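You operate a simulated robot arm through the tools that you are given. There is no shell and no other tool. Be economical: measure what you need, move in short steps, check, and stop when the job is done.

You are at the controls of a simulated two-armed robot. One attempt, no reset.

JOB
Swap punches: number 2 goes into the red cabinet's top drawer, number 1 comes out.
Fine: lay it on the clear end of the yellow bench, and shut the drawer. Set down upright: what you pick out.

It is judged by the outcome, as a careful person would: the job done as asked, and still so three seconds after it is handed in. It fails if anything else is knocked over, pushed out of place, dropped, spilled or broken.

ROBOT AND FRAMES
Two 7-joint arms with two-finger parallel grippers on one trunk, on a base that drives. Base frame: it is fixed to the floor where the robot stands at the start and does not move with it; the origin is under the middle of the robot, x ahead of it, y to its left, z up. Lengths are in mm, angles in degrees, forces in N, time in s.
The left shoulder is at the start at [50, 161, 1123], the right one opposite. With the tool pointing down near the work surface each hand reaches from about 100 to 640 mm from the robot's upright axis, wherever it stands, measured 20 degrees to its own side. Places, roughly: clear end of the yellow bench [500, -600, 800]; inside of the top cabinet drawer [600, -100, 700]; low catch [500, 200, 600]; top cabinet drawer [600, 0, 700]; top catch [500, 200, 800]. Payload 3.43 kg a hand.
Tool frame (each hand has its own): the origin (TCP) lies between the finger pads and is the grasp point; the fingertips stand 30 mm ahead of it; z points along the fingers, y is the line along which they close. The gripper opens to 94 mm. The fingers are 28 mm wide and 10 mm thick; the gripper's body (50 by 96 mm) begins 55 mm behind the TCP.
Orientation is told as [roll, pitch, yaw] about the base's x, y, z axes, in that order, counted from this pose: with the fingers straight down and closing along the base's y, the tool's x points along the base's -x, its y along +y and its z along -z.

CONTROLS
- The arms move only by the tool play_rows. It takes "left_rows", "right_rows" or both (then of equal length, played together; a hand with none holds still); each is a list of rows, each an object of numbers (a shift or turn left out is 0, a gripper value left out holds the last): "x", "y", "z": the shift along the tool's x, y, z in units of 30 mm (1.0 is 30 mm); "rx", "ry", "rz": the turn, a rotation vector about the tool's x, y, z in units of 4 degrees (1.0 is 4 degrees). In form: [{"x": .., "y": .., "z": .., "rx": .., "ry": .., "rz": ..}, ...]. A call has 1 to 8 rows; each row shifts and turns the commanded pose from where the row before left it, along the tool's axes as they then stand. "left_jaw" and "right_jaw" are, for a hand that has rows, the finger opening in mm, from 0 to 94, set as the call begins (left out, the last holds). A call with a number of a shift or a turn outside -1 to 1 is refused whole. A row lasts 0.2 s, in which the tool goes at most 50 mm and 8.6 degrees; a call with a longer step from one row to the next is refused whole, and so is a gripper value outside its range. A pose out of reach is approached as far as the arm can. The call stops where the force on the tool passes 40 N (or 10 N more than at its start, if that is more) or the arm is blocked; 0.2 s more then pass. Each finger travels about 45 mm/s and halts on what it meets, pressing with about 21 N; the grip force reading is that of the motor and also rises with nothing between the fingers. The clock runs only during rows and for 0.2 s after the last one: add rows that do not move to give the fingers time. It gives the time, the measured TCP pose, the force on the tool (base axes), the opening and the grip force at its end, in the units of the frame above (readings bear some noise), with the torque about the TCP (base axes, N m) and any sound that the robot's microphone picked up.
- Cameras (640 x 400 px; columns grow to the right, rows downward): "scene" is now at [119.6, -19.6, 1230.5]; the picture's right is [-0.22, -0.98, 0.00], its down [-0.70, 0.15, -0.70] and it looks along [0.68, -0.15, -0.72] (base axes); focal length 214 px, centre (320, 200). "left" rides on the left gripper at [76, -14, -102] in its tool frame; the picture's right is [0.18, 0.98, 0.00], its down [-0.75, 0.14, -0.64] and it looks along [-0.63, 0.12, 0.77] (tool axes); focal length 243 px, centre (320, 200). "right" rides on the right gripper at [76, 14, -102] in its tool frame; the picture's right is [-0.18, 0.98, 0.00], its down [-0.75, -0.14, -0.64] and it looks along [-0.63, -0.12, 0.77] (tool axes); focal length 243 px, centre (320, 200). There is no depth. A picture from a camera that has moved, and an enlarged one, comes with that camera's place and axes in the base frame and with its lens.
- grab_frame(camera): a new picture of that camera. No time passes.
- lift_body(by): slides the trunk up (or, below 0, down) by that many mm; the arms and the scene camera ride with it, the base frame stays. It gives what a move gives, with no picture.
- base_move(legs): drives the robot by 1 to 6 legs, each [ahead, left, turn to the left] in mm, mm and degrees, along the robot's own axes; the way and the turn of a leg run together, so that a leg with both is an arc; at most 1500 mm and 180 degrees a leg. The arms and the cameras ride along, it lands a little off, and it stops where it bumps. It gives what a move gives.
- pan_tilt(pan, tilt): turns the head with the scene camera to pan (to the left, within 80 degrees either way) and tilt (down, from -29 to 69), counted from straight ahead of the robot. It gives what a move gives.
- close_up(camera, box): a new picture of the part [left, top, right, bottom] of that camera's present view, enlarged. No time passes.
- job_done(): hands the job in; it is judged then, once.

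Go step by step. Nothing tells you exact positions but the pictures and the camera data: compare them with the known pose of the tool, close in by small moves and look again before you grip or let go. The budget is 120 turns and 100 pictures, counting those below and the enlarged ones. Unless the task says otherwise, let go and move clear before handing in, and close with one line.

The tools are called by a JSON object that holds its "method" and its "body". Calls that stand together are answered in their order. play_rows: Moves the arms, as the interface text tells. Its arguments: {"type":"object","properties":{"left_rows":{"type":"array","items":{"type":"object","properties":{"x":{"type":"number"},"y":{"type":"number"},"z":{"type":"number"},"rx":{"type":"number"},"ry":{"type":"number"},"rz":{"type":"number"}}}},"left_jaw":{"type":"number"},"right_rows":{"type":"array","items":{"type":"object","properties":{"x":{"type":"number"},"y":{"type":"number"},"z":{"type":"number"},"rx":{"type":"number"},"ry":{"type":"number"},"rz":{"type":"number"}}}},"right_jaw":{"type":"number"}},"required":[]} The other tools are called the same way: lift_body (by) slides the trunk up or down; base_move (legs) drives the base; pan_tilt (pan, tilt) turns the head that bears the scene camera; grab_frame (camera) takes a picture; close_up (camera, box) takes an enlarged picture of a part of a camera's view; job_done () hands the job in.

At the start:

```text
time_s: 0.0
left_position: [457.9, 116.0, 1083.5]
left_tool_rot: [-0.1, 0.0, 0.1]
left_contact_force: [0.3, 0.7, -0.4]
left_ft_torque: [-0.02, 0.01, -0.01]
left_grip_width: 94.0
left_grip_force: 0.1
right_position: [343.4, -224.2, 1115.7]
right_tool_rot: [0.0, 0.0, 0.0]
right_contact_force: [0.5, 0.4, 0.2]
right_ft_torque: [0.01, 0.0, -0.03]
right_grip_width: 94.0
right_grip_force: 0.0
trunk travel left (down, up): [-150.0, 117.0]
robot x, y, heading: [-0.3, 3.3, 0.2]
head pan, tilt: [-12.4, 45.8]
```

scene: 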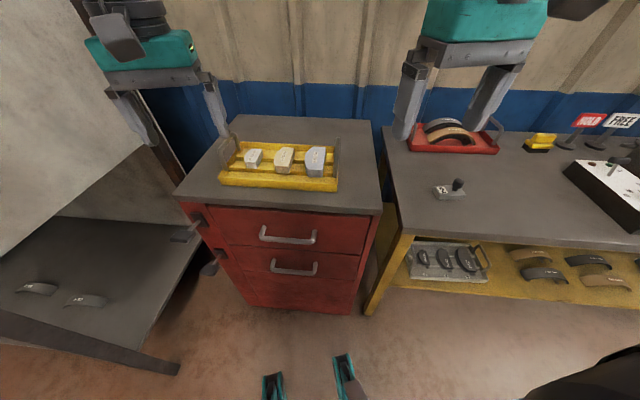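
right: 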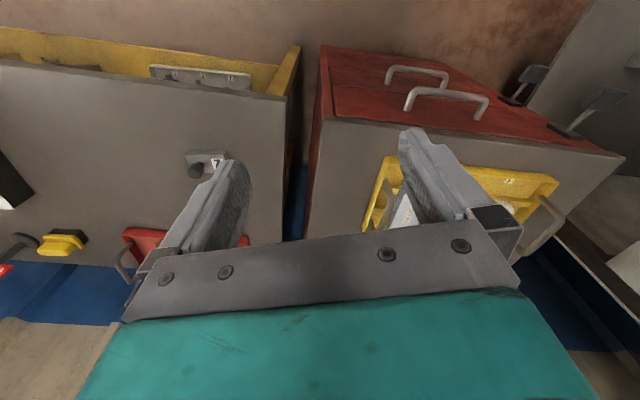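
left: 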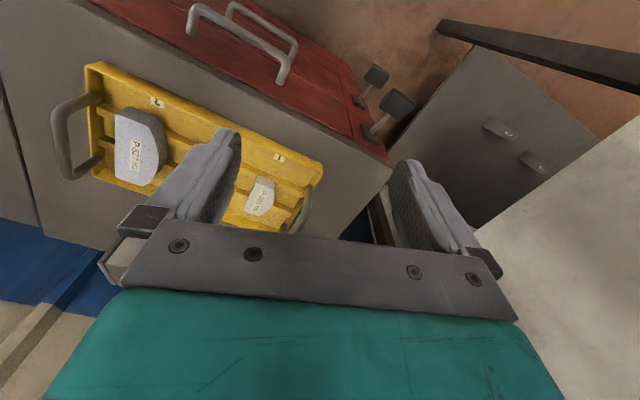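

I see a red cabinet with a yellow tray on top and catches on its left side, and the bench on the right with some small tools. I'll enlarge the main parts to identify the punches.

{"method": "close_up", "body": {"camera": "scene", "box": [170, 110, 390, 310]}}

{"method": "close_up", "body": {"camera": "scene", "box": [380, 100, 640, 310]}}

{"method": "close_up", "body": {"camera": "scene", "box": [0, 220, 240, 380]}}

```text
2.00 times, centred on (280, 210) of scene
camera zoom: at [119.6, -19.6, 1230.5], right [-0.22, -0.98, 0.0], down [-0.7, 0.15, -0.7], along [0.68, -0.15, -0.72], focal length 429 px, centre (400, 180)
```

zoom: 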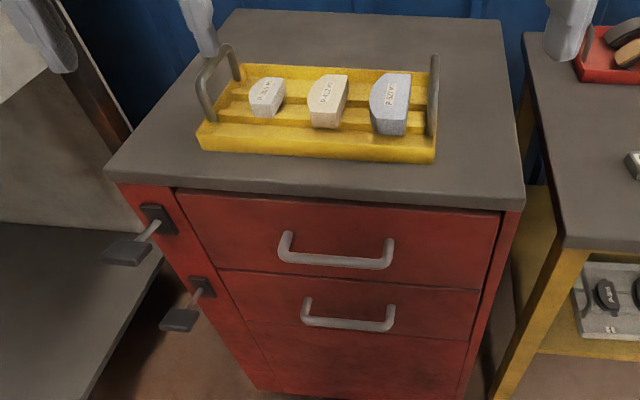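

```text
1.90 times, centred on (510, 205) of scene
camera zoom: at [119.6, -19.6, 1230.5], right [-0.22, -0.98, 0.0], down [-0.7, 0.15, -0.7], along [0.68, -0.15, -0.72], focal length 408 px, centre (-42, 190)
```

zoom: 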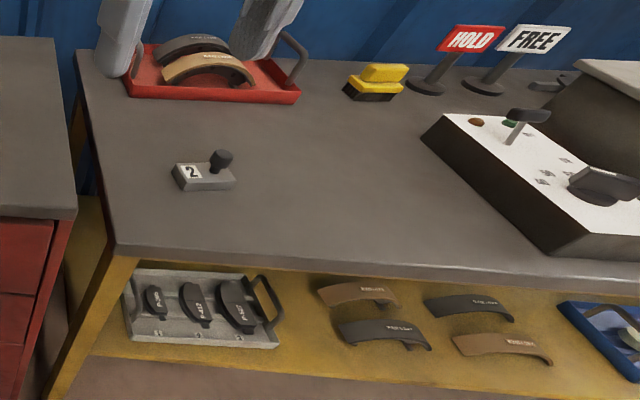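

```text
2.50 times, centred on (120, 300) of scene
camera zoom: at [119.6, -19.6, 1230.5], right [-0.22, -0.98, 0.0], down [-0.7, 0.15, -0.7], along [0.68, -0.15, -0.72], focal length 536 px, centre (820, -50)
```

zoom: 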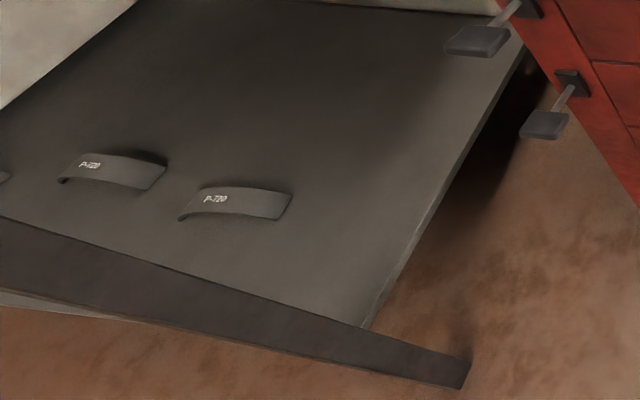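

Two hand-held views triangulate the top handle to about [451,-5,763] and the top catch paddle to about [481,236,805]. I'll look closer at the catches and the bench from the hand cameras.

{"method": "close_up", "body": {"camera": "left", "box": [160, 0, 440, 175]}}

{"method": "close_up", "body": {"camera": "right", "box": [140, 40, 640, 260]}}

{"method": "close_up", "body": {"camera": "scene", "box": [170, 195, 260, 285]}}

{"method": "close_up", "body": {"camera": "scene", "box": [400, 160, 500, 220]}}

```text
2.29 times, centred on (300, 88) of left
camera zoom: at [382.5, 101.6, 1184.6], right [-0.19, 0.98, 0.0], down [0.75, 0.14, 0.64], along [0.63, 0.12, -0.77], focal length 555 px, centre (366, 457)
```

zoom: 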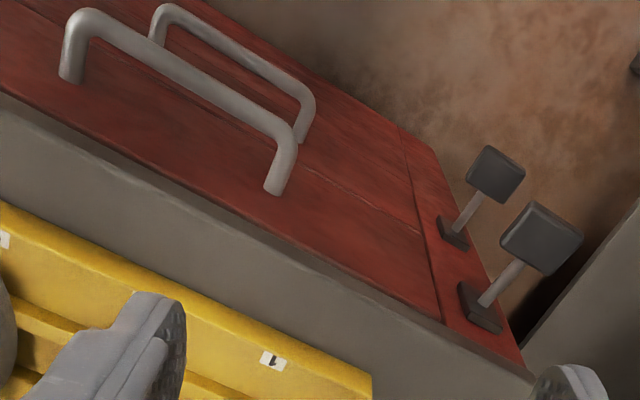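

```text
1.28 times, centred on (390, 150) of right
camera zoom: at [266.2, -210.6, 1219.2], right [0.18, 0.98, 0.0], down [0.75, -0.14, 0.64], along [0.63, -0.12, -0.77], focal length 311 px, centre (230, 264)
```

zoom: 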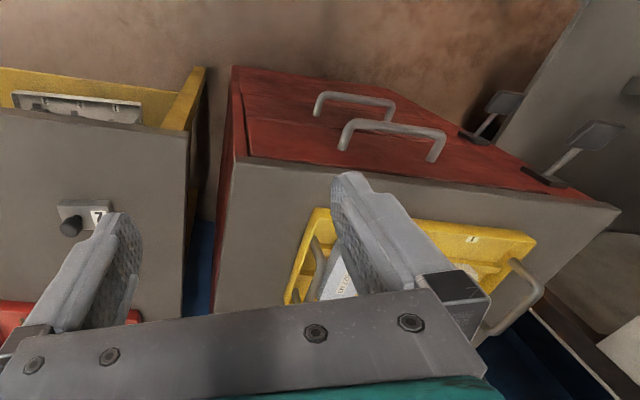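

```text
4.44 times, centred on (215, 240) of scene
camera zoom: at [119.6, -19.6, 1230.5], right [-0.22, -0.98, 0.0], down [-0.7, 0.15, -0.7], along [0.68, -0.15, -0.72], focal length 953 px, centre (787, 22)
```

zoom: 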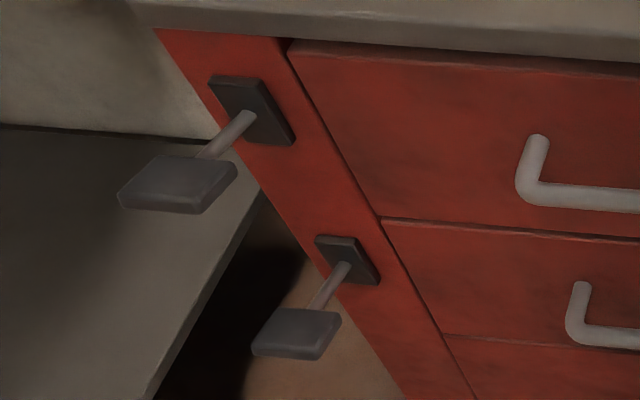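

```text
6.40 times, centred on (450, 190) of scene
camera zoom: at [119.6, -19.6, 1230.5], right [-0.22, -0.98, 0.0], down [-0.7, 0.15, -0.7], along [0.68, -0.15, -0.72], focal length 1373 px, centre (-512, 264)
```

zoom: 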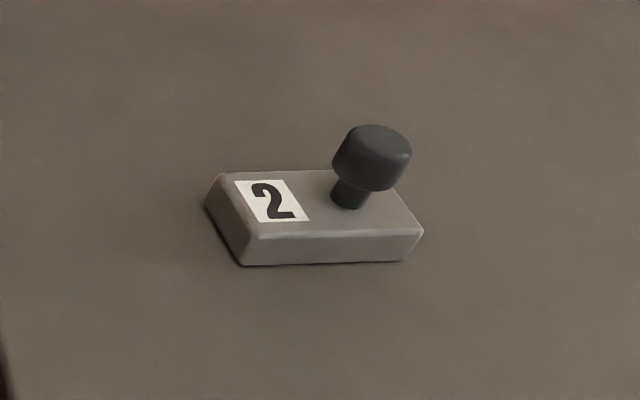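

The cabinet looks turned by about −17°, with its front facing slightly to my left. The catches look like press-down paddles. I'll check the free room on my left and around the base before driving.

{"method": "pan_tilt", "body": {"pan": 45, "tilt": 55}}

{"method": "grab_frame", "body": {"camera": "scene"}}

{"method": "pan_tilt", "body": {"pan": -60, "tilt": 45}}

{"method": "grab_frame", "body": {"camera": "scene"}}

```text
time_s: 1.3
left_position: [458.7, 115.9, 1081.8]
left_tool_rot: [0.0, 0.1, 0.1]
left_contact_force: [0.4, -0.5, 1.1]
left_ft_torque: [0.02, 0.02, -0.01]
left_grip_width: 94.1
left_grip_force: 0.1
right_position: [342.5, -224.5, 1116.3]
right_tool_rot: [0.0, -0.1, 0.1]
right_contact_force: [-0.4, -0.7, -0.3]
right_ft_torque: [0.0, -0.01, 0.0]
right_grip_width: 93.9
right_grip_force: 0.1
trunk travel left (down, up): [-150.0, 117.0]
robot x, y, heading: [-2.6, 1.3, -0.0]
head pan, tilt: [45.0, 55.0]
```

```text
89 pictures are left
camera scene: at [91.8, 48.7, 1218.2], right [0.71, -0.71, 0.0], down [-0.58, -0.58, -0.57], along [0.41, 0.41, -0.82], focal length 214 px, centre (320, 200)
```

scene: 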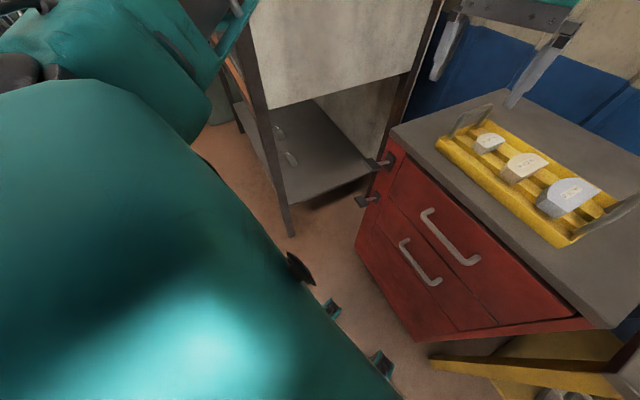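

```text
time_s: 3.1
left_position: [459.0, 116.0, 1083.5]
left_tool_rot: [0.0, 0.1, 0.1]
left_contact_force: [-0.1, -0.1, 0.1]
left_ft_torque: [-0.01, -0.02, 0.01]
left_grip_width: 93.7
left_grip_force: 0.1
right_position: [342.7, -224.4, 1116.6]
right_tool_rot: [0.0, 0.0, -0.1]
right_contact_force: [0.6, -0.7, 0.4]
right_ft_torque: [-0.02, -0.02, 0.02]
right_grip_width: 94.1
right_grip_force: 0.1
trunk travel left (down, up): [-150.0, 117.0]
robot x, y, heading: [1.7, 0.5, -0.1]
head pan, tilt: [-60.0, 45.0]
```

```text
88 pictures are left
camera scene: at [81.5, -72.6, 1231.7], right [-0.87, -0.5, 0.0], down [-0.35, 0.61, -0.71], along [0.35, -0.61, -0.71], focal length 214 px, centre (320, 200)
```

scene: 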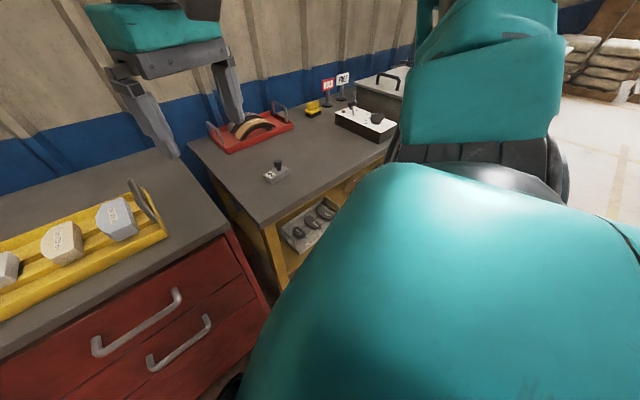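

The left side is clear, since the stand's leg is near [379,602]. Punch 2 triangulates to about [484,-490,790]. I'll square the robot to the cabinet, standing back from the handle.

{"method": "base_move", "body": {"legs": [[0, 0, -17.2], [-100, 128, 0]]}}

{"method": "pan_tilt", "body": {"pan": 0, "tilt": 45}}

{"method": "grab_frame", "body": {"camera": "scene"}}

{"method": "grab_frame", "body": {"camera": "left"}}

```text
time_s: 5.8
left_position: [415.1, 124.7, 1083.1]
left_tool_rot: [0.0, -0.1, -17.3]
left_contact_force: [0.0, 0.1, -0.5]
left_ft_torque: [-0.02, -0.03, -0.01]
left_grip_width: 93.9
left_grip_force: 0.2
right_position: [203.9, -162.8, 1116.2]
right_tool_rot: [-0.1, 0.0, -17.4]
right_contact_force: [1.0, 0.5, 0.5]
right_ft_torque: [-0.03, 0.01, -0.01]
right_grip_width: 93.9
right_grip_force: 0.1
trunk travel left (down, up): [-150.0, 117.0]
robot x, y, heading: [-62.2, 152.4, -17.3]
head pan, tilt: [-60.0, 45.0]
```

```text
time_s: 7.1
left_position: [414.7, 124.6, 1082.8]
left_tool_rot: [-0.1, 0.0, -17.4]
left_contact_force: [-1.2, -0.3, 0.8]
left_ft_torque: [-0.02, -0.01, 0.02]
left_grip_width: 94.1
left_grip_force: 0.0
right_position: [203.2, -166.4, 1116.6]
right_tool_rot: [0.0, 0.0, -17.4]
right_contact_force: [0.0, -0.5, 0.2]
right_ft_torque: [-0.02, 0.01, 0.0]
right_grip_width: 94.2
right_grip_force: 0.1
trunk travel left (down, up): [-150.0, 117.0]
robot x, y, heading: [-59.6, 154.3, -17.5]
head pan, tilt: [0.0, 45.0]
```

```text
87 pictures are left
camera scene: at [59.0, 113.1, 1231.7], right [-0.3, -0.95, 0.0], down [-0.67, 0.21, -0.71], along [0.67, -0.21, -0.71], focal length 214 px, centre (320, 200)
```

scene: 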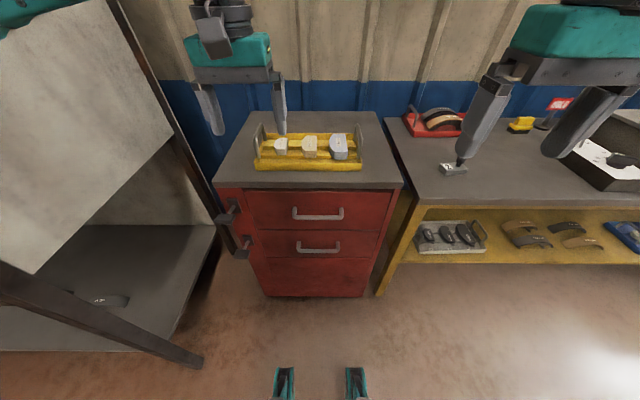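

```text
86 pictures are left
camera left: at [337.8, 134.1, 1184.6], right [0.12, 0.99, 0.0], down [0.76, -0.09, 0.64], along [0.64, -0.08, -0.77], focal length 243 px, centre (320, 200)
```

left: 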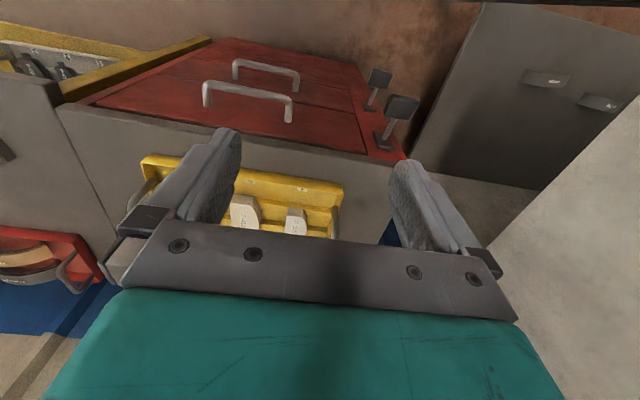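

The robot is squared up. I'll take close-ups of the catch and handle from both cameras to triangulate.

{"method": "close_up", "body": {"camera": "scene", "box": [200, 170, 360, 270]}}

{"method": "close_up", "body": {"camera": "left", "box": [190, 40, 430, 190]}}

```text
4.00 times, centred on (280, 220) of scene
camera zoom: at [59.0, 113.1, 1231.7], right [-0.3, -0.95, 0.0], down [-0.67, 0.21, -0.71], along [0.67, -0.21, -0.71], focal length 858 px, centre (480, 120)
```

zoom: 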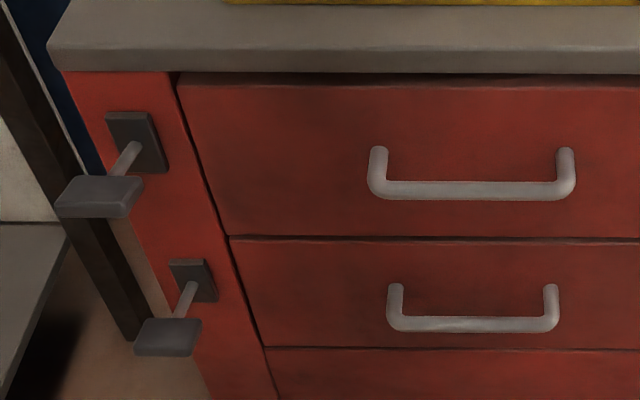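

```text
2.67 times, centred on (310, 115) of left
camera zoom: at [337.8, 134.1, 1184.6], right [0.12, 0.99, 0.0], down [0.76, -0.09, 0.64], along [0.64, -0.08, -0.77], focal length 647 px, centre (347, 427)
```

zoom: 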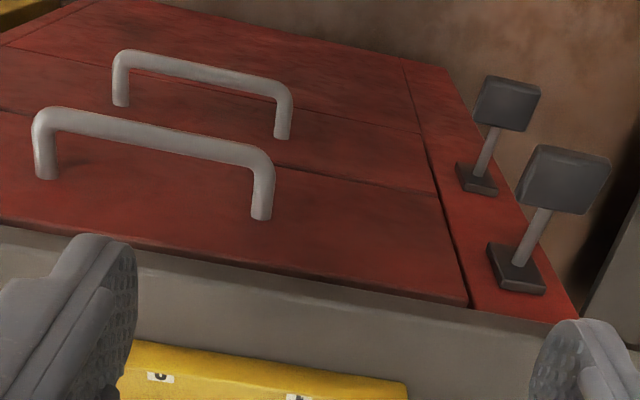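

In the robot's frame (forward, left, up), the top paddle is at about (491,249,800) and the handle bar at about (522,4,760). I'll bring the closed left fingers above the paddle while turning the right hand to a 45° grasp across the bar.

{"method": "play_rows", "body": {"left_jaw": 0, "left_rows": [{"x": -0.125, "y": 0.56, "z": 0.8}, {"x": -0.125, "y": 0.56, "z": 0.8}, {"x": -0.125, "y": 0.56, "z": 0.8}, {"x": -0.125, "y": 0.56, "z": 0.8}, {"x": -0.125, "y": 0.56, "z": 0.8}, {"x": -0.125, "y": 0.56, "z": 0.8}, {"x": -0.125, "y": 0.56, "z": 0.8}, {"x": -0.125, "y": 0.56, "z": 0.8}], "right_rows": [{"rx": 0.366, "ry": -0.366, "rz": -0.885}, {"rx": 0.366, "ry": -0.366, "rz": -0.885}, {"rx": 0.366, "ry": -0.366, "rz": -0.885}, {"rx": 0.366, "ry": -0.366, "rz": -0.885}, {"rx": 0.366, "ry": -0.366, "rz": -0.885}, {"rx": 0.366, "ry": -0.366, "rz": -0.885}, {"rx": 0.366, "ry": -0.366, "rz": -0.885}, {"rx": 0.366, "ry": -0.366, "rz": -0.885}]}}

{"method": "play_rows", "body": {"right_jaw": 60, "right_rows": [{"rx": 0.366, "ry": -0.366, "rz": -0.885}, {"rx": 0.366, "ry": -0.366, "rz": -0.885}, {"rx": 0.366, "ry": -0.366, "rz": -0.885}, {"rx": 0.366, "ry": -0.366, "rz": -0.885}, {"rx": 0.366, "ry": -0.366, "rz": -0.885}, {"rx": 0.366, "ry": -0.366, "rz": -0.885}, {"rx": 0.366, "ry": -0.366, "rz": -0.885}, {"rx": 0.366, "ry": -0.366, "rz": -0.885}]}}

{"method": "play_rows", "body": {"right_rows": [{"rx": 0.366, "ry": -0.366, "rz": -0.885}, {"rx": 0.366, "ry": -0.366, "rz": -0.885}, {"rx": 0.366, "ry": -0.366, "rz": -0.885}, {"rx": 0.366, "ry": -0.366, "rz": -0.885}, {"rx": 0.366, "ry": -0.366, "rz": -0.885}, {"rx": 0.366, "ry": -0.366, "rz": -0.885}, {"rx": 0.366, "ry": -0.366, "rz": -0.885}, {"rx": 0.366, "ry": -0.366, "rz": -0.885}]}}

{"method": "grab_frame", "body": {"camera": "scene"}}

{"method": "grab_frame", "body": {"camera": "left"}}

```text
time_s: 8.9
left_position: [484.8, 244.8, 890.3]
left_tool_rot: [0.0, -0.1, -17.4]
left_contact_force: [-0.7, -0.5, 0.2]
left_ft_torque: [0.0, -0.04, -0.01]
left_grip_width: 0.2
left_grip_force: 20.9
right_position: [203.2, -163.4, 1115.7]
right_tool_rot: [-14.2, -8.3, 12.2]
right_contact_force: [0.0, 0.1, -0.6]
right_ft_torque: [0.01, 0.01, 0.02]
right_grip_width: 94.0
right_grip_force: 0.0
trunk travel left (down, up): [-150.0, 117.0]
robot x, y, heading: [-57.9, 150.0, -17.3]
head pan, tilt: [0.0, 45.0]
```

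```text
time_s: 10.7
left_position: [484.4, 243.6, 892.0]
left_tool_rot: [0.0, 0.0, -17.4]
left_contact_force: [0.5, -0.7, 1.0]
left_ft_torque: [-0.04, -0.01, 0.0]
left_grip_width: 0.1
left_grip_force: 21.0
right_position: [202.1, -164.0, 1115.7]
right_tool_rot: [-30.7, -8.4, 43.0]
right_contact_force: [-0.3, -0.7, 0.5]
right_ft_torque: [0.01, -0.01, 0.01]
right_grip_width: 60.2
right_grip_force: 0.0
trunk travel left (down, up): [-150.0, 117.0]
robot x, y, heading: [-58.3, 151.6, -17.3]
head pan, tilt: [0.0, 45.0]
```

```text
time_s: 12.5
left_position: [483.7, 244.8, 891.4]
left_tool_rot: [0.0, -0.1, -17.3]
left_contact_force: [0.3, 0.1, -0.2]
left_ft_torque: [-0.01, 0.0, 0.01]
left_grip_width: 0.0
left_grip_force: 20.8
right_position: [216.6, -96.0, 1131.6]
right_tool_rot: [-44.2, -2.1, 69.1]
right_contact_force: [0.4, -0.1, 1.0]
right_ft_torque: [0.03, 0.02, 0.01]
right_grip_width: 59.6
right_grip_force: 0.1
right hand out of reach, approached as far as the arm can: row 3, 4, 5, 6, 7, 8
trunk travel left (down, up): [-150.0, 117.0]
robot x, y, heading: [-56.0, 154.7, -17.4]
head pan, tilt: [0.0, 45.0]
```

```text
83 pictures are left
camera scene: at [59.3, 112.8, 1231.6], right [-0.3, -0.95, 0.0], down [-0.67, 0.21, -0.71], along [0.67, -0.21, -0.71], focal length 214 px, centre (320, 200)
```

scene: 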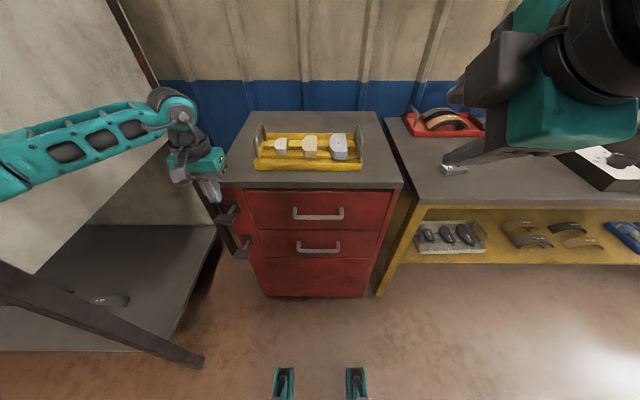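

```text
82 pictures are left
camera left: at [407.9, 253.2, 992.9], right [0.12, 0.99, 0.0], down [0.76, -0.09, 0.64], along [0.64, -0.08, -0.77], focal length 243 px, centre (320, 200)
```

left: 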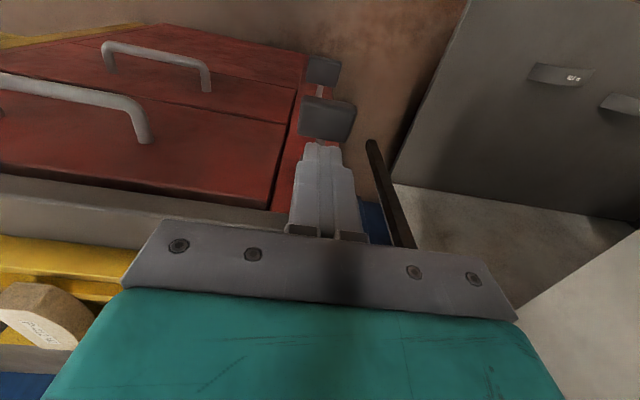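

The left fingers sit just above the paddle, and the right wrist is nearly at its target tilt. I'll bring the right hand down to a pre-grasp about 90 mm from the bar.

{"method": "play_rows", "body": {"right_rows": [{"x": -0.64, "y": 0.356, "z": 0.79}, {"x": -0.64, "y": 0.356, "z": 0.79}, {"x": -0.64, "y": 0.356, "z": 0.79}, {"x": -0.64, "y": 0.356, "z": 0.79}, {"x": -0.64, "y": 0.356, "z": 0.79}, {"x": -0.64, "y": 0.356, "z": 0.79}, {"x": -0.64, "y": 0.356, "z": 0.79}, {"x": -0.64, "y": 0.356, "z": 0.79}]}}

{"method": "play_rows", "body": {"right_rows": [{"x": -0.64, "y": 0.356, "z": 0.79}, {"x": -0.64, "y": 0.356, "z": 0.79}, {"x": -0.64, "y": 0.356, "z": 0.79}, {"x": -0.64, "y": 0.356, "z": 0.79}, {}]}}

{"method": "grab_frame", "body": {"camera": "scene"}}

{"method": "grab_frame", "body": {"camera": "right"}}

```text
time_s: 14.3
left_position: [485.3, 243.6, 891.9]
left_tool_rot: [0.0, 0.0, -17.3]
left_contact_force: [-0.9, 0.7, 0.0]
left_ft_torque: [-0.03, 0.0, 0.01]
left_grip_width: 0.0
left_grip_force: 20.8
right_position: [315.4, -78.1, 974.6]
right_tool_rot: [-44.2, -2.1, 69.2]
right_contact_force: [-0.1, 1.3, -0.3]
right_ft_torque: [-0.01, 0.01, -0.01]
right_grip_width: 59.9
right_grip_force: 0.0
right hand out of reach, approached as far as the arm can: row 4, 5, 6, 7, 8
trunk travel left (down, up): [-150.0, 117.0]
robot x, y, heading: [-55.6, 149.4, -17.5]
head pan, tilt: [0.0, 45.0]
```

```text
time_s: 15.5
left_position: [484.4, 244.3, 891.5]
left_tool_rot: [-0.1, 0.0, -17.4]
left_contact_force: [-0.5, 0.0, -0.1]
left_ft_torque: [0.02, 0.03, 0.0]
left_grip_width: 0.0
left_grip_force: 21.1
right_position: [336.2, -100.6, 941.1]
right_tool_rot: [-44.2, -2.1, 69.0]
right_contact_force: [-0.4, 0.8, 0.2]
right_ft_torque: [-0.03, -0.04, -0.01]
right_grip_width: 60.4
right_grip_force: 0.0
right hand out of reach, approached as far as the arm can: row 1, 2, 3, 4
trunk travel left (down, up): [-150.0, 117.0]
robot x, y, heading: [-57.2, 153.9, -17.5]
head pan, tilt: [0.0, 45.0]
```

```text
81 pictures are left
camera scene: at [59.1, 113.2, 1231.7], right [-0.3, -0.95, 0.0], down [-0.67, 0.21, -0.71], along [0.67, -0.21, -0.71], focal length 214 px, centre (320, 200)
```

scene: 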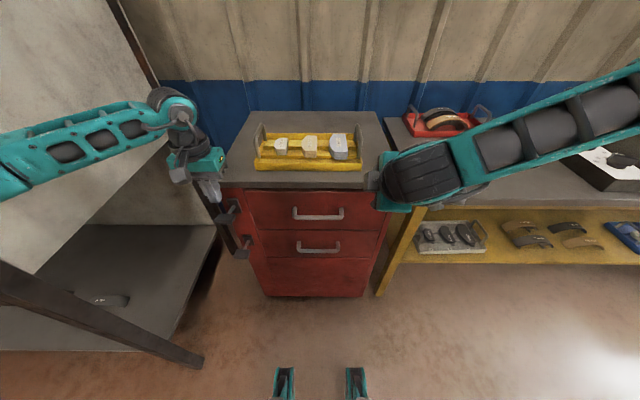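

```text
80 pictures are left
camera right: at [230.3, -146.0, 1002.5], right [-0.58, 0.45, -0.68], down [-0.06, 0.81, 0.59], along [0.81, 0.38, -0.44], focal length 243 px, centre (320, 200)
```

right: 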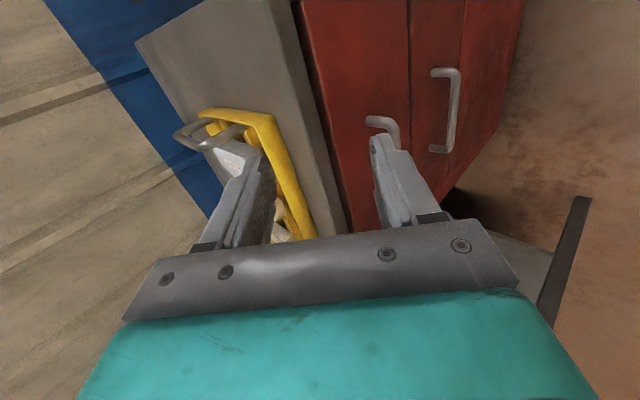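

The right arm can't reach with the wrist turned this way. I'll back it off and try the opposite wrist yaw.

{"method": "play_rows", "body": {"right_rows": [{"x": 0.9, "z": -0.8}, {"x": 0.9, "z": -0.8}, {"x": 0.9, "z": -0.8}, {"x": 0.9, "z": -0.8}, {"x": 0.9, "z": -0.8}, {"x": 0.9, "z": -0.8}, {"x": 0.9, "z": -0.8}, {"x": 0.9, "z": -0.8}]}}

{"method": "play_rows", "body": {"right_rows": [{"rz": 1}, {"rz": 1}, {"rz": 1}, {"rz": 1}, {"rz": 1}, {"rz": 1}, {"rz": 1}, {"rz": 1}]}}

{"method": "play_rows", "body": {"right_rows": [{"rz": 1}, {"rz": 1}, {"rz": 1}, {"rz": 1}, {"rz": 1}, {"rz": 1}, {"rz": 1}, {"rz": 1}]}}

```text
time_s: 17.3
left_position: [485.1, 243.8, 891.7]
left_tool_rot: [-0.1, 0.0, -17.4]
left_contact_force: [-0.4, -0.5, -0.3]
left_ft_torque: [0.0, -0.03, 0.02]
left_grip_width: 0.0
left_grip_force: 21.3
right_position: [205.1, -277.4, 1041.2]
right_tool_rot: [-44.4, -2.1, 69.0]
right_contact_force: [0.1, -0.6, -0.2]
right_ft_torque: [0.0, 0.03, 0.01]
right_grip_width: 60.0
right_grip_force: 0.0
right hand out of reach, approached as far as the arm can: row 3, 4, 5, 6, 7, 8
trunk travel left (down, up): [-150.0, 117.0]
robot x, y, heading: [-58.4, 152.6, -17.6]
head pan, tilt: [0.0, 45.0]
```

```text
time_s: 19.1
left_position: [484.6, 243.4, 891.7]
left_tool_rot: [0.0, 0.0, -17.2]
left_contact_force: [-0.2, -0.2, -0.1]
left_ft_torque: [-0.01, -0.02, -0.02]
left_grip_width: 0.0
left_grip_force: 21.1
right_position: [205.0, -278.5, 1041.2]
right_tool_rot: [-38.5, -23.6, 44.5]
right_contact_force: [-0.3, 0.2, -0.1]
right_ft_torque: [-0.02, -0.03, -0.02]
right_grip_width: 60.2
right_grip_force: 0.0
trunk travel left (down, up): [-150.0, 117.0]
robot x, y, heading: [-56.4, 153.2, -17.4]
head pan, tilt: [0.0, 45.0]
```

```text
time_s: 20.9
left_position: [484.6, 245.0, 889.4]
left_tool_rot: [0.0, 0.0, -17.4]
left_contact_force: [-0.4, 0.7, 0.1]
left_ft_torque: [-0.02, 0.02, 0.01]
left_grip_width: 0.1
left_grip_force: 20.9
right_position: [204.3, -277.0, 1042.3]
right_tool_rot: [-20.8, -40.0, 11.8]
right_contact_force: [0.0, 0.4, 0.2]
right_ft_torque: [0.01, -0.02, -0.02]
right_grip_width: 60.0
right_grip_force: 0.0
trunk travel left (down, up): [-150.0, 117.0]
robot x, y, heading: [-58.1, 153.1, -17.5]
head pan, tilt: [0.0, 45.0]
```

{"method": "play_rows", "body": {"right_rows": [{"rz": 1}, {"rz": 1}, {"rz": 1}, {"rz": 1}, {"rz": 1}, {"rz": 1}, {"rz": 1}, {"rz": 1}]}}

{"method": "play_rows", "body": {"right_rows": [{"rz": 1}, {"rz": 1}, {"rz": 1}, {"rz": 1}, {"rz": 1}, {"rz": 1}, {"rz": 1}, {"rz": 1}]}}

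{"method": "play_rows", "body": {"right_rows": [{"rz": 1}, {"rz": 1}, {"rz": 1}, {"rz": 1}, {"rz": 1}, {"rz": 1}, {"rz": 1}, {"rz": 1}]}}

{"method": "play_rows", "body": {"right_rows": [{"rz": 1}, {"rz": 1}, {"rz": 1}, {"rz": 1}]}}

```text
time_s: 22.7
left_position: [484.6, 243.9, 891.1]
left_tool_rot: [-0.1, 0.1, -17.3]
left_contact_force: [-0.3, 0.2, -0.2]
left_ft_torque: [-0.01, 0.02, 0.02]
left_grip_width: 0.2
left_grip_force: 21.4
right_position: [206.0, -278.6, 1041.3]
right_tool_rot: [8.7, -43.5, -31.3]
right_contact_force: [0.2, 0.2, -0.7]
right_ft_torque: [-0.02, 0.0, 0.06]
right_grip_width: 59.9
right_grip_force: 0.0
trunk travel left (down, up): [-150.0, 117.0]
robot x, y, heading: [-56.6, 149.1, -17.6]
head pan, tilt: [0.0, 45.0]
```

```text
time_s: 24.5
left_position: [484.9, 242.4, 891.3]
left_tool_rot: [0.0, 0.0, -17.4]
left_contact_force: [-0.9, 0.0, -0.5]
left_ft_torque: [0.02, -0.02, -0.03]
left_grip_width: 0.0
left_grip_force: 21.1
right_position: [205.4, -277.5, 1042.0]
right_tool_rot: [32.6, -31.8, -69.3]
right_contact_force: [0.0, -0.3, -1.2]
right_ft_torque: [-0.01, 0.02, 0.01]
right_grip_width: 60.1
right_grip_force: 0.0
trunk travel left (down, up): [-150.0, 117.0]
robot x, y, heading: [-57.8, 151.3, -17.5]
head pan, tilt: [0.0, 45.0]
```

```text
time_s: 26.3
left_position: [484.7, 244.6, 890.8]
left_tool_rot: [0.0, 0.0, -17.3]
left_contact_force: [0.1, 1.2, -0.3]
left_ft_torque: [0.01, -0.02, 0.01]
left_grip_width: 0.1
left_grip_force: 21.5
right_position: [205.7, -278.4, 1042.0]
right_tool_rot: [43.0, -11.8, -96.4]
right_contact_force: [0.3, -0.4, -1.2]
right_ft_torque: [0.0, 0.02, -0.03]
right_grip_width: 59.9
right_grip_force: 0.0
trunk travel left (down, up): [-150.0, 117.0]
robot x, y, heading: [-56.4, 148.0, -17.3]
head pan, tilt: [0.0, 45.0]
```

```text
time_s: 27.3
left_position: [484.7, 244.1, 890.7]
left_tool_rot: [0.0, 0.0, -17.2]
left_contact_force: [0.3, -0.6, 0.3]
left_ft_torque: [0.01, 0.01, 0.01]
left_grip_width: 0.0
left_grip_force: 21.2
right_position: [204.8, -277.3, 1041.9]
right_tool_rot: [44.2, -0.6, -108.0]
right_contact_force: [-0.6, -0.4, 0.3]
right_ft_torque: [0.04, 0.05, 0.02]
right_grip_width: 60.1
right_grip_force: 0.0
trunk travel left (down, up): [-150.0, 117.0]
robot x, y, heading: [-56.8, 155.3, -17.4]
head pan, tilt: [0.0, 45.0]
```

The opposite yaw works, at [44,-0.6,-108]. Now I'll translate the right hand toward the handle.

{"method": "play_rows", "body": {"right_rows": [{"x": 0.8, "y": -0.234, "z": 0.5}, {"x": 0.8, "y": -0.234, "z": 0.5}, {"x": 0.8, "y": -0.234, "z": 0.5}, {"x": 0.8, "y": -0.234, "z": 0.5}, {"x": 0.8, "y": -0.234, "z": 0.5}, {"x": 0.8, "y": -0.234, "z": 0.5}, {"x": 0.8, "y": -0.234, "z": 0.5}]}}

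{"method": "play_rows", "body": {"right_rows": [{"x": 0.8, "y": -0.234, "z": 0.5}, {"x": 0.8, "y": -0.234, "z": 0.5}, {"x": 0.8, "y": -0.234, "z": 0.5}, {"x": 0.8, "y": -0.234, "z": 0.5}, {"x": 0.8, "y": -0.234, "z": 0.5}, {"x": 0.8, "y": -0.234, "z": 0.5}, {"x": 0.8, "y": -0.234, "z": 0.5}]}}

{"method": "grab_frame", "body": {"camera": "right"}}

{"method": "grab_frame", "body": {"camera": "scene"}}

```text
time_s: 28.9
left_position: [484.0, 244.0, 891.1]
left_tool_rot: [0.0, 0.1, -17.3]
left_contact_force: [0.8, -0.1, 0.1]
left_ft_torque: [0.03, 0.0, 0.0]
left_grip_width: 0.0
left_grip_force: 21.0
right_position: [298.7, -134.1, 929.4]
right_tool_rot: [44.3, -0.8, -108.1]
right_contact_force: [0.0, 0.1, 0.4]
right_ft_torque: [0.02, 0.03, 0.01]
right_grip_width: 59.8
right_grip_force: 0.0
right hand out of reach, approached as far as the arm can: row 1, 2
trunk travel left (down, up): [-150.0, 117.0]
robot x, y, heading: [-57.7, 154.5, -17.4]
head pan, tilt: [0.0, 45.0]
```

```text
time_s: 30.5
left_position: [484.8, 244.1, 890.0]
left_tool_rot: [0.0, 0.0, -17.3]
left_contact_force: [-0.4, -0.7, 0.2]
left_ft_torque: [0.0, 0.01, 0.01]
left_grip_width: 0.0
left_grip_force: 20.8
right_position: [386.0, 11.5, 820.0]
right_tool_rot: [44.3, -0.8, -108.1]
right_contact_force: [0.9, -0.3, 0.0]
right_ft_torque: [0.0, -0.02, 0.04]
right_grip_width: 59.7
right_grip_force: 0.0
trunk travel left (down, up): [-150.0, 117.0]
robot x, y, heading: [-55.7, 152.3, -17.2]
head pan, tilt: [0.0, 45.0]
```

```text
79 pictures are left
camera right: at [350.8, 104.0, 902.3], right [0.61, -0.38, 0.69], down [-0.75, -0.54, 0.37], along [0.23, -0.75, -0.62], focal length 243 px, centre (320, 200)
```

right: 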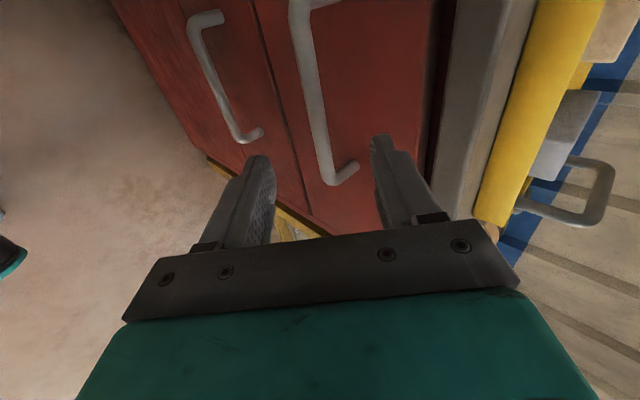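

```text
78 pictures are left
camera scene: at [59.2, 113.4, 1231.7], right [-0.3, -0.95, 0.0], down [-0.67, 0.21, -0.71], along [0.67, -0.21, -0.71], focal length 214 px, centre (320, 200)
```

scene: 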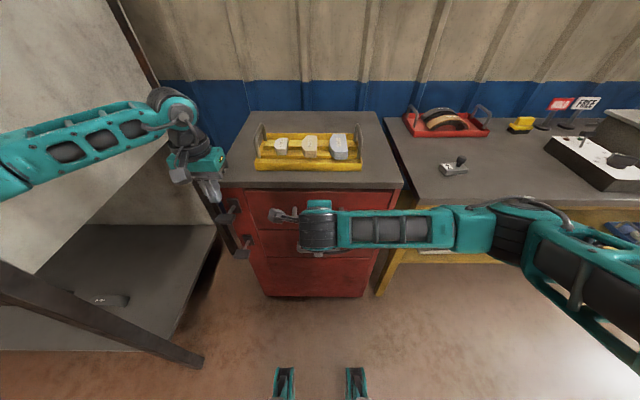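

The bar lines up with the gripper axis, about 80 mm ahead. I'll narrow the jaw to 40 mm and advance about 66 mm.

{"method": "play_rows", "body": {"right_jaw": 40, "right_rows": [{}, {}, {"z": 0.4}, {"z": 0.4}, {"z": 0.4}, {"z": 0.4}, {"z": 0.3}, {"z": 0.3}]}}

{"method": "grab_frame", "body": {"camera": "right"}}

{"method": "close_up", "body": {"camera": "left", "box": [0, 0, 400, 250]}}

```text
time_s: 32.3
left_position: [484.5, 244.3, 891.1]
left_tool_rot: [0.0, 0.0, -17.3]
left_contact_force: [0.2, -1.3, -0.2]
left_ft_torque: [-0.02, 0.01, 0.0]
left_grip_width: 0.1
left_grip_force: 20.4
right_position: [431.3, -3.3, 772.2]
right_tool_rot: [44.3, -0.7, -108.0]
right_contact_force: [0.4, 0.5, -0.2]
right_ft_torque: [0.0, -0.02, -0.03]
right_grip_width: 40.2
right_grip_force: 0.1
trunk travel left (down, up): [-150.0, 117.0]
robot x, y, heading: [-56.0, 152.7, -17.3]
head pan, tilt: [0.0, 45.0]
```

```text
77 pictures are left
camera right: at [394.7, 88.9, 855.1], right [0.62, -0.38, 0.69], down [-0.75, -0.54, 0.37], along [0.23, -0.75, -0.62], focal length 243 px, centre (320, 200)
```

right: 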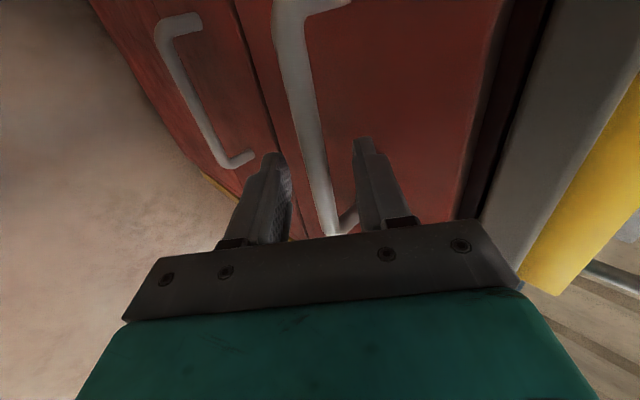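

```text
1.60 times, centred on (200, 125) of left
camera zoom: at [407.8, 253.5, 993.0], right [0.12, 0.99, 0.0], down [0.76, -0.09, 0.64], along [0.64, -0.08, -0.77], focal length 388 px, centre (512, 320)
```

zoom: 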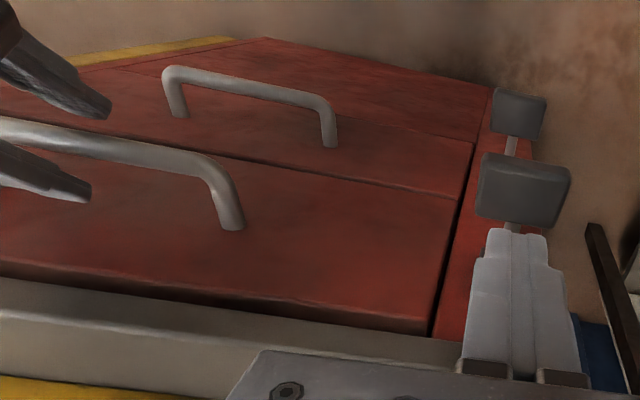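

The bar is between the right fingers, so I'll close on it.

{"method": "play_rows", "body": {"right_jaw": 0, "right_rows": [{}, {}, {}, {}]}}

{"method": "grab_frame", "body": {"camera": "right"}}

```text
time_s: 33.3
left_position: [485.3, 243.7, 891.1]
left_tool_rot: [-0.1, 0.0, -17.3]
left_contact_force: [-0.2, 0.8, -0.1]
left_ft_torque: [0.01, -0.03, 0.01]
left_grip_width: 0.0
left_grip_force: 20.7
right_position: [429.9, -3.8, 770.4]
right_tool_rot: [44.1, -0.8, -107.9]
right_contact_force: [-3.8, 2.0, -4.6]
right_ft_torque: [0.16, 0.08, -0.13]
right_grip_width: 13.7
right_grip_force: 45.3
trunk travel left (down, up): [-150.0, 117.0]
robot x, y, heading: [-56.9, 152.4, -17.4]
head pan, tilt: [0.0, 45.0]
```

```text
75 pictures are left
camera right: at [394.2, 89.0, 854.4], right [0.62, -0.38, 0.69], down [-0.75, -0.54, 0.37], along [0.23, -0.75, -0.62], focal length 243 px, centre (320, 200)
```

right: 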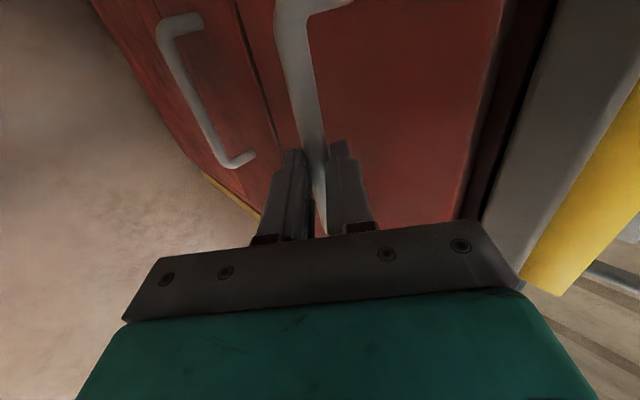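

The handle is gripped at 13.7 mm. Next I'll lower the left fingertips onto the paddle.

{"method": "play_rows", "body": {"left_rows": [{"z": 0.4}, {"z": 0.4}, {"z": 0.4}, {"z": 0.4}, {"z": 0.3}, {"z": 0.3}]}}

{"method": "close_up", "body": {"camera": "scene", "box": [170, 150, 330, 270]}}

{"method": "grab_frame", "body": {"camera": "left"}}

```text
time_s: 34.7
left_position: [483.5, 243.5, 824.4]
left_tool_rot: [0.0, 0.0, -17.4]
left_contact_force: [-2.4, 1.9, 3.0]
left_ft_torque: [0.03, 0.08, 0.03]
left_grip_width: 0.1
left_grip_force: 21.1
right_position: [430.5, -1.6, 770.2]
right_tool_rot: [44.0, -0.8, -108.1]
right_contact_force: [-6.3, 4.2, -11.3]
right_ft_torque: [0.24, 0.26, -0.09]
right_grip_width: 13.7
right_grip_force: 44.8
trunk travel left (down, up): [-150.0, 117.0]
robot x, y, heading: [-58.4, 151.8, -17.3]
head pan, tilt: [0.0, 45.0]
```

```text
3.33 times, centred on (250, 210) of scene
camera zoom: at [59.0, 113.3, 1231.7], right [-0.3, -0.95, 0.0], down [-0.67, 0.21, -0.71], along [0.67, -0.21, -0.71], focal length 715 px, centre (553, 167)
```

zoom: 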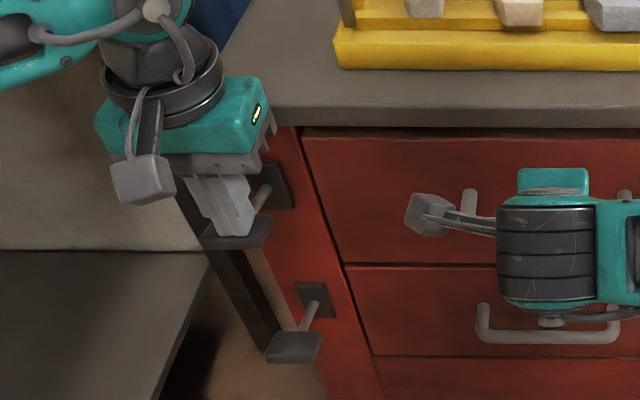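

```text
73 pictures are left
camera left: at [406.6, 253.1, 926.5], right [0.12, 0.99, 0.0], down [0.76, -0.09, 0.64], along [0.64, -0.08, -0.77], focal length 243 px, centre (320, 200)
```

left: 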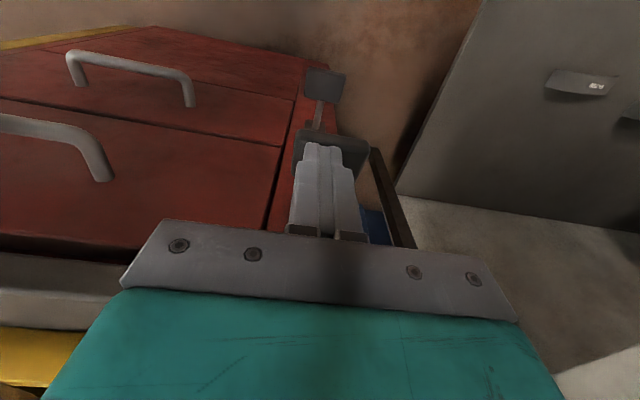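

The fingertips are in contact with the paddle at light force. I'll press it further in small steps.

{"method": "play_rows", "body": {"left_rows": [{"z": 0.15}, {"z": 0.15}, {"z": 0.15}, {"z": 0.15}, {}]}}

```text
time_s: 35.9
left_position: [483.4, 244.5, 805.2]
left_tool_rot: [0.1, -0.2, -17.4]
left_contact_force: [-0.5, 0.2, 3.1]
left_ft_torque: [0.04, 0.04, -0.03]
left_grip_width: 0.0
left_grip_force: 20.6
right_position: [429.8, -1.4, 771.7]
right_tool_rot: [44.1, -0.7, -107.9]
right_contact_force: [-8.5, 5.5, -13.8]
right_ft_torque: [0.2, 0.25, -0.06]
right_grip_width: 13.7
right_grip_force: 45.2
trunk travel left (down, up): [-150.0, 117.0]
robot x, y, heading: [-56.6, 154.5, -17.3]
head pan, tilt: [0.0, 45.0]
```

{"method": "play_rows", "body": {"left_rows": [{"z": 0.15}, {"z": 0.15}, {"z": 0.15}, {"z": 0.15}, {}]}}

{"method": "close_up", "body": {"camera": "scene", "box": [170, 150, 330, 270]}}

```text
time_s: 37.1
left_position: [483.8, 243.3, 790.4]
left_tool_rot: [-0.1, -0.1, -17.3]
left_contact_force: [-6.7, 1.1, 16.4]
left_ft_torque: [-0.03, -0.02, -0.01]
left_grip_width: 0.0
left_grip_force: 21.2
right_position: [429.7, -2.7, 771.6]
right_tool_rot: [44.1, -0.7, -108.0]
right_contact_force: [1.7, 9.0, -20.3]
right_ft_torque: [0.05, 0.35, -0.28]
right_grip_width: 13.7
right_grip_force: 45.4
trunk travel left (down, up): [-150.0, 117.0]
robot x, y, heading: [-59.8, 154.3, -17.3]
head pan, tilt: [0.0, 45.0]
```

```text
3.33 times, centred on (250, 210) of scene
camera zoom: at [58.9, 113.2, 1231.8], right [-0.3, -0.95, 0.0], down [-0.67, 0.21, -0.71], along [0.67, -0.21, -0.71], focal length 715 px, centre (553, 167)
```

zoom: 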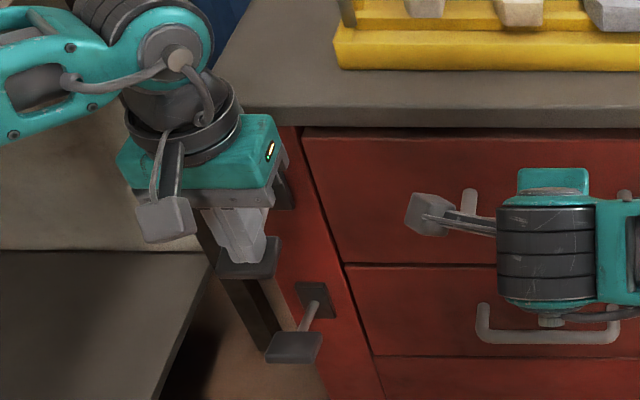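

The paddle is down against its stop at 16 N. While holding it, I'll pull the drawer toward the robot with the right hand.

{"method": "play_rows", "body": {"right_rows": [{"y": -0.36, "z": -0.35}, {"y": -0.36, "z": -0.35}, {"y": -0.36, "z": -0.35}, {"y": -0.36, "z": -0.35}]}}

{"method": "grab_frame", "body": {"camera": "scene"}}

```text
time_s: 38.1
left_position: [484.2, 243.4, 789.6]
left_tool_rot: [0.0, -0.1, -17.2]
left_contact_force: [-5.2, 0.3, 21.2]
left_ft_torque: [-0.05, -0.1, -0.11]
left_grip_width: 0.2
left_grip_force: 21.2
right_position: [372.3, 15.7, 771.0]
right_tool_rot: [44.1, -0.7, -108.1]
right_contact_force: [1.2, 8.3, -22.6]
right_ft_torque: [0.14, 0.39, -0.25]
right_grip_width: 13.5
right_grip_force: 45.4
trunk travel left (down, up): [-150.0, 117.0]
robot x, y, heading: [-60.9, 151.6, -17.3]
head pan, tilt: [0.0, 45.0]
```

```text
71 pictures are left
camera scene: at [58.4, 113.2, 1231.8], right [-0.3, -0.95, 0.0], down [-0.67, 0.21, -0.71], along [0.68, -0.21, -0.71], focal length 214 px, centre (320, 200)
```

scene: 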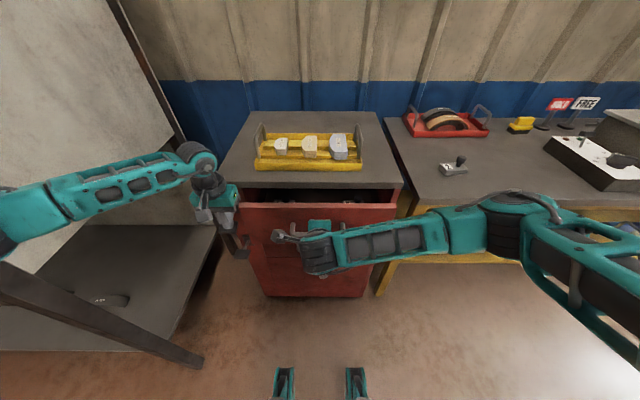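

The drawer is sliding. I'll keep pulling.

{"method": "play_rows", "body": {"right_rows": [{"y": -0.45, "z": -0.44}, {"y": -0.45, "z": -0.44}, {"y": -0.45, "z": -0.44}, {"y": -0.45, "z": -0.44}, {"y": -0.45, "z": -0.44}, {"y": -0.45, "z": -0.44}, {"y": -0.45, "z": -0.44}]}}

{"method": "grab_frame", "body": {"camera": "scene"}}

```text
time_s: 39.7
left_position: [484.6, 243.6, 790.4]
left_tool_rot: [-0.1, -0.2, -17.3]
left_contact_force: [-2.5, 0.8, 23.3]
left_ft_torque: [-0.07, -0.24, -0.04]
left_grip_width: 0.3
left_grip_force: 21.5
right_position: [246.1, 58.1, 770.8]
right_tool_rot: [43.9, -0.6, -107.9]
right_contact_force: [0.3, 7.5, -33.9]
right_ft_torque: [0.31, 0.5, 0.0]
right_grip_width: 13.5
right_grip_force: 44.7
trunk travel left (down, up): [-150.0, 117.0]
robot x, y, heading: [-55.3, 153.3, -17.7]
head pan, tilt: [0.0, 45.0]
```

```text
70 pictures are left
camera scene: at [58.4, 112.9, 1231.6], right [-0.3, -0.95, 0.0], down [-0.67, 0.21, -0.71], along [0.68, -0.21, -0.71], focal length 214 px, centre (320, 200)
```

scene: 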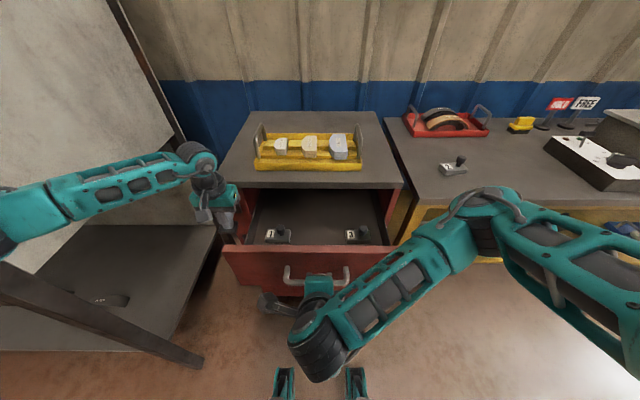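

The drawer is open about 195 mm and shows two punches. I'll look closer.

{"method": "close_up", "body": {"camera": "scene", "box": [220, 180, 410, 290]}}

```text
3.37 times, centred on (315, 235) of scene
camera zoom: at [58.4, 112.9, 1231.6], right [-0.3, -0.95, 0.0], down [-0.67, 0.21, -0.71], along [0.68, -0.21, -0.71], focal length 722 px, centre (337, 82)
```

zoom: 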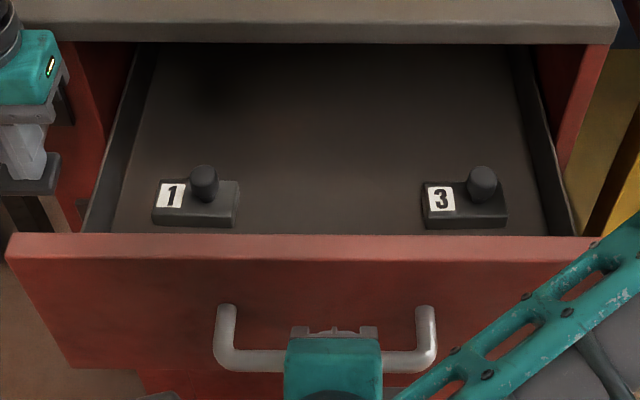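

Punch 1 is on the left of the drawer and punch 3 on the right, which must stay. I'll pull the drawer about 50 mm further for clearance, easing the vertical load on the handle.

{"method": "play_rows", "body": {"right_rows": [{"y": -0.12, "z": 0.12}, {"y": -0.45, "z": -0.43}, {"y": -0.45, "z": -0.43}, {"y": -0.4, "z": -0.38}]}}

{"method": "close_up", "body": {"camera": "scene", "box": [200, 160, 420, 300]}}

```text
time_s: 40.8
left_position: [481.8, 244.1, 790.2]
left_tool_rot: [0.1, 0.1, -17.2]
left_contact_force: [-6.3, 2.4, 11.5]
left_ft_torque: [0.07, 0.0, -0.01]
left_grip_width: 0.2
left_grip_force: 20.4
right_position: [199.5, 71.2, 770.2]
right_tool_rot: [45.4, -0.6, -108.2]
right_contact_force: [-2.7, -4.1, 11.8]
right_ft_torque: [-0.05, -0.17, 0.66]
right_grip_width: 13.7
right_grip_force: 45.0
trunk travel left (down, up): [-150.0, 117.0]
robot x, y, heading: [-58.6, 154.3, -17.1]
head pan, tilt: [0.0, 45.0]
stopped in row 4 (right hand): the force on the tool passed its limit at 48 N (the readings are from after the stop); the commanded pose is now the measured one
```

```text
2.86 times, centred on (310, 230) of scene
camera zoom: at [57.0, 112.7, 1231.7], right [-0.3, -0.95, 0.0], down [-0.67, 0.21, -0.71], along [0.68, -0.21, -0.71], focal length 613 px, centre (349, 114)
```

zoom: 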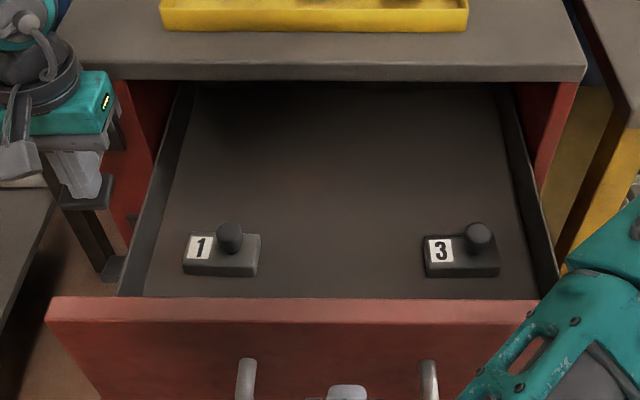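

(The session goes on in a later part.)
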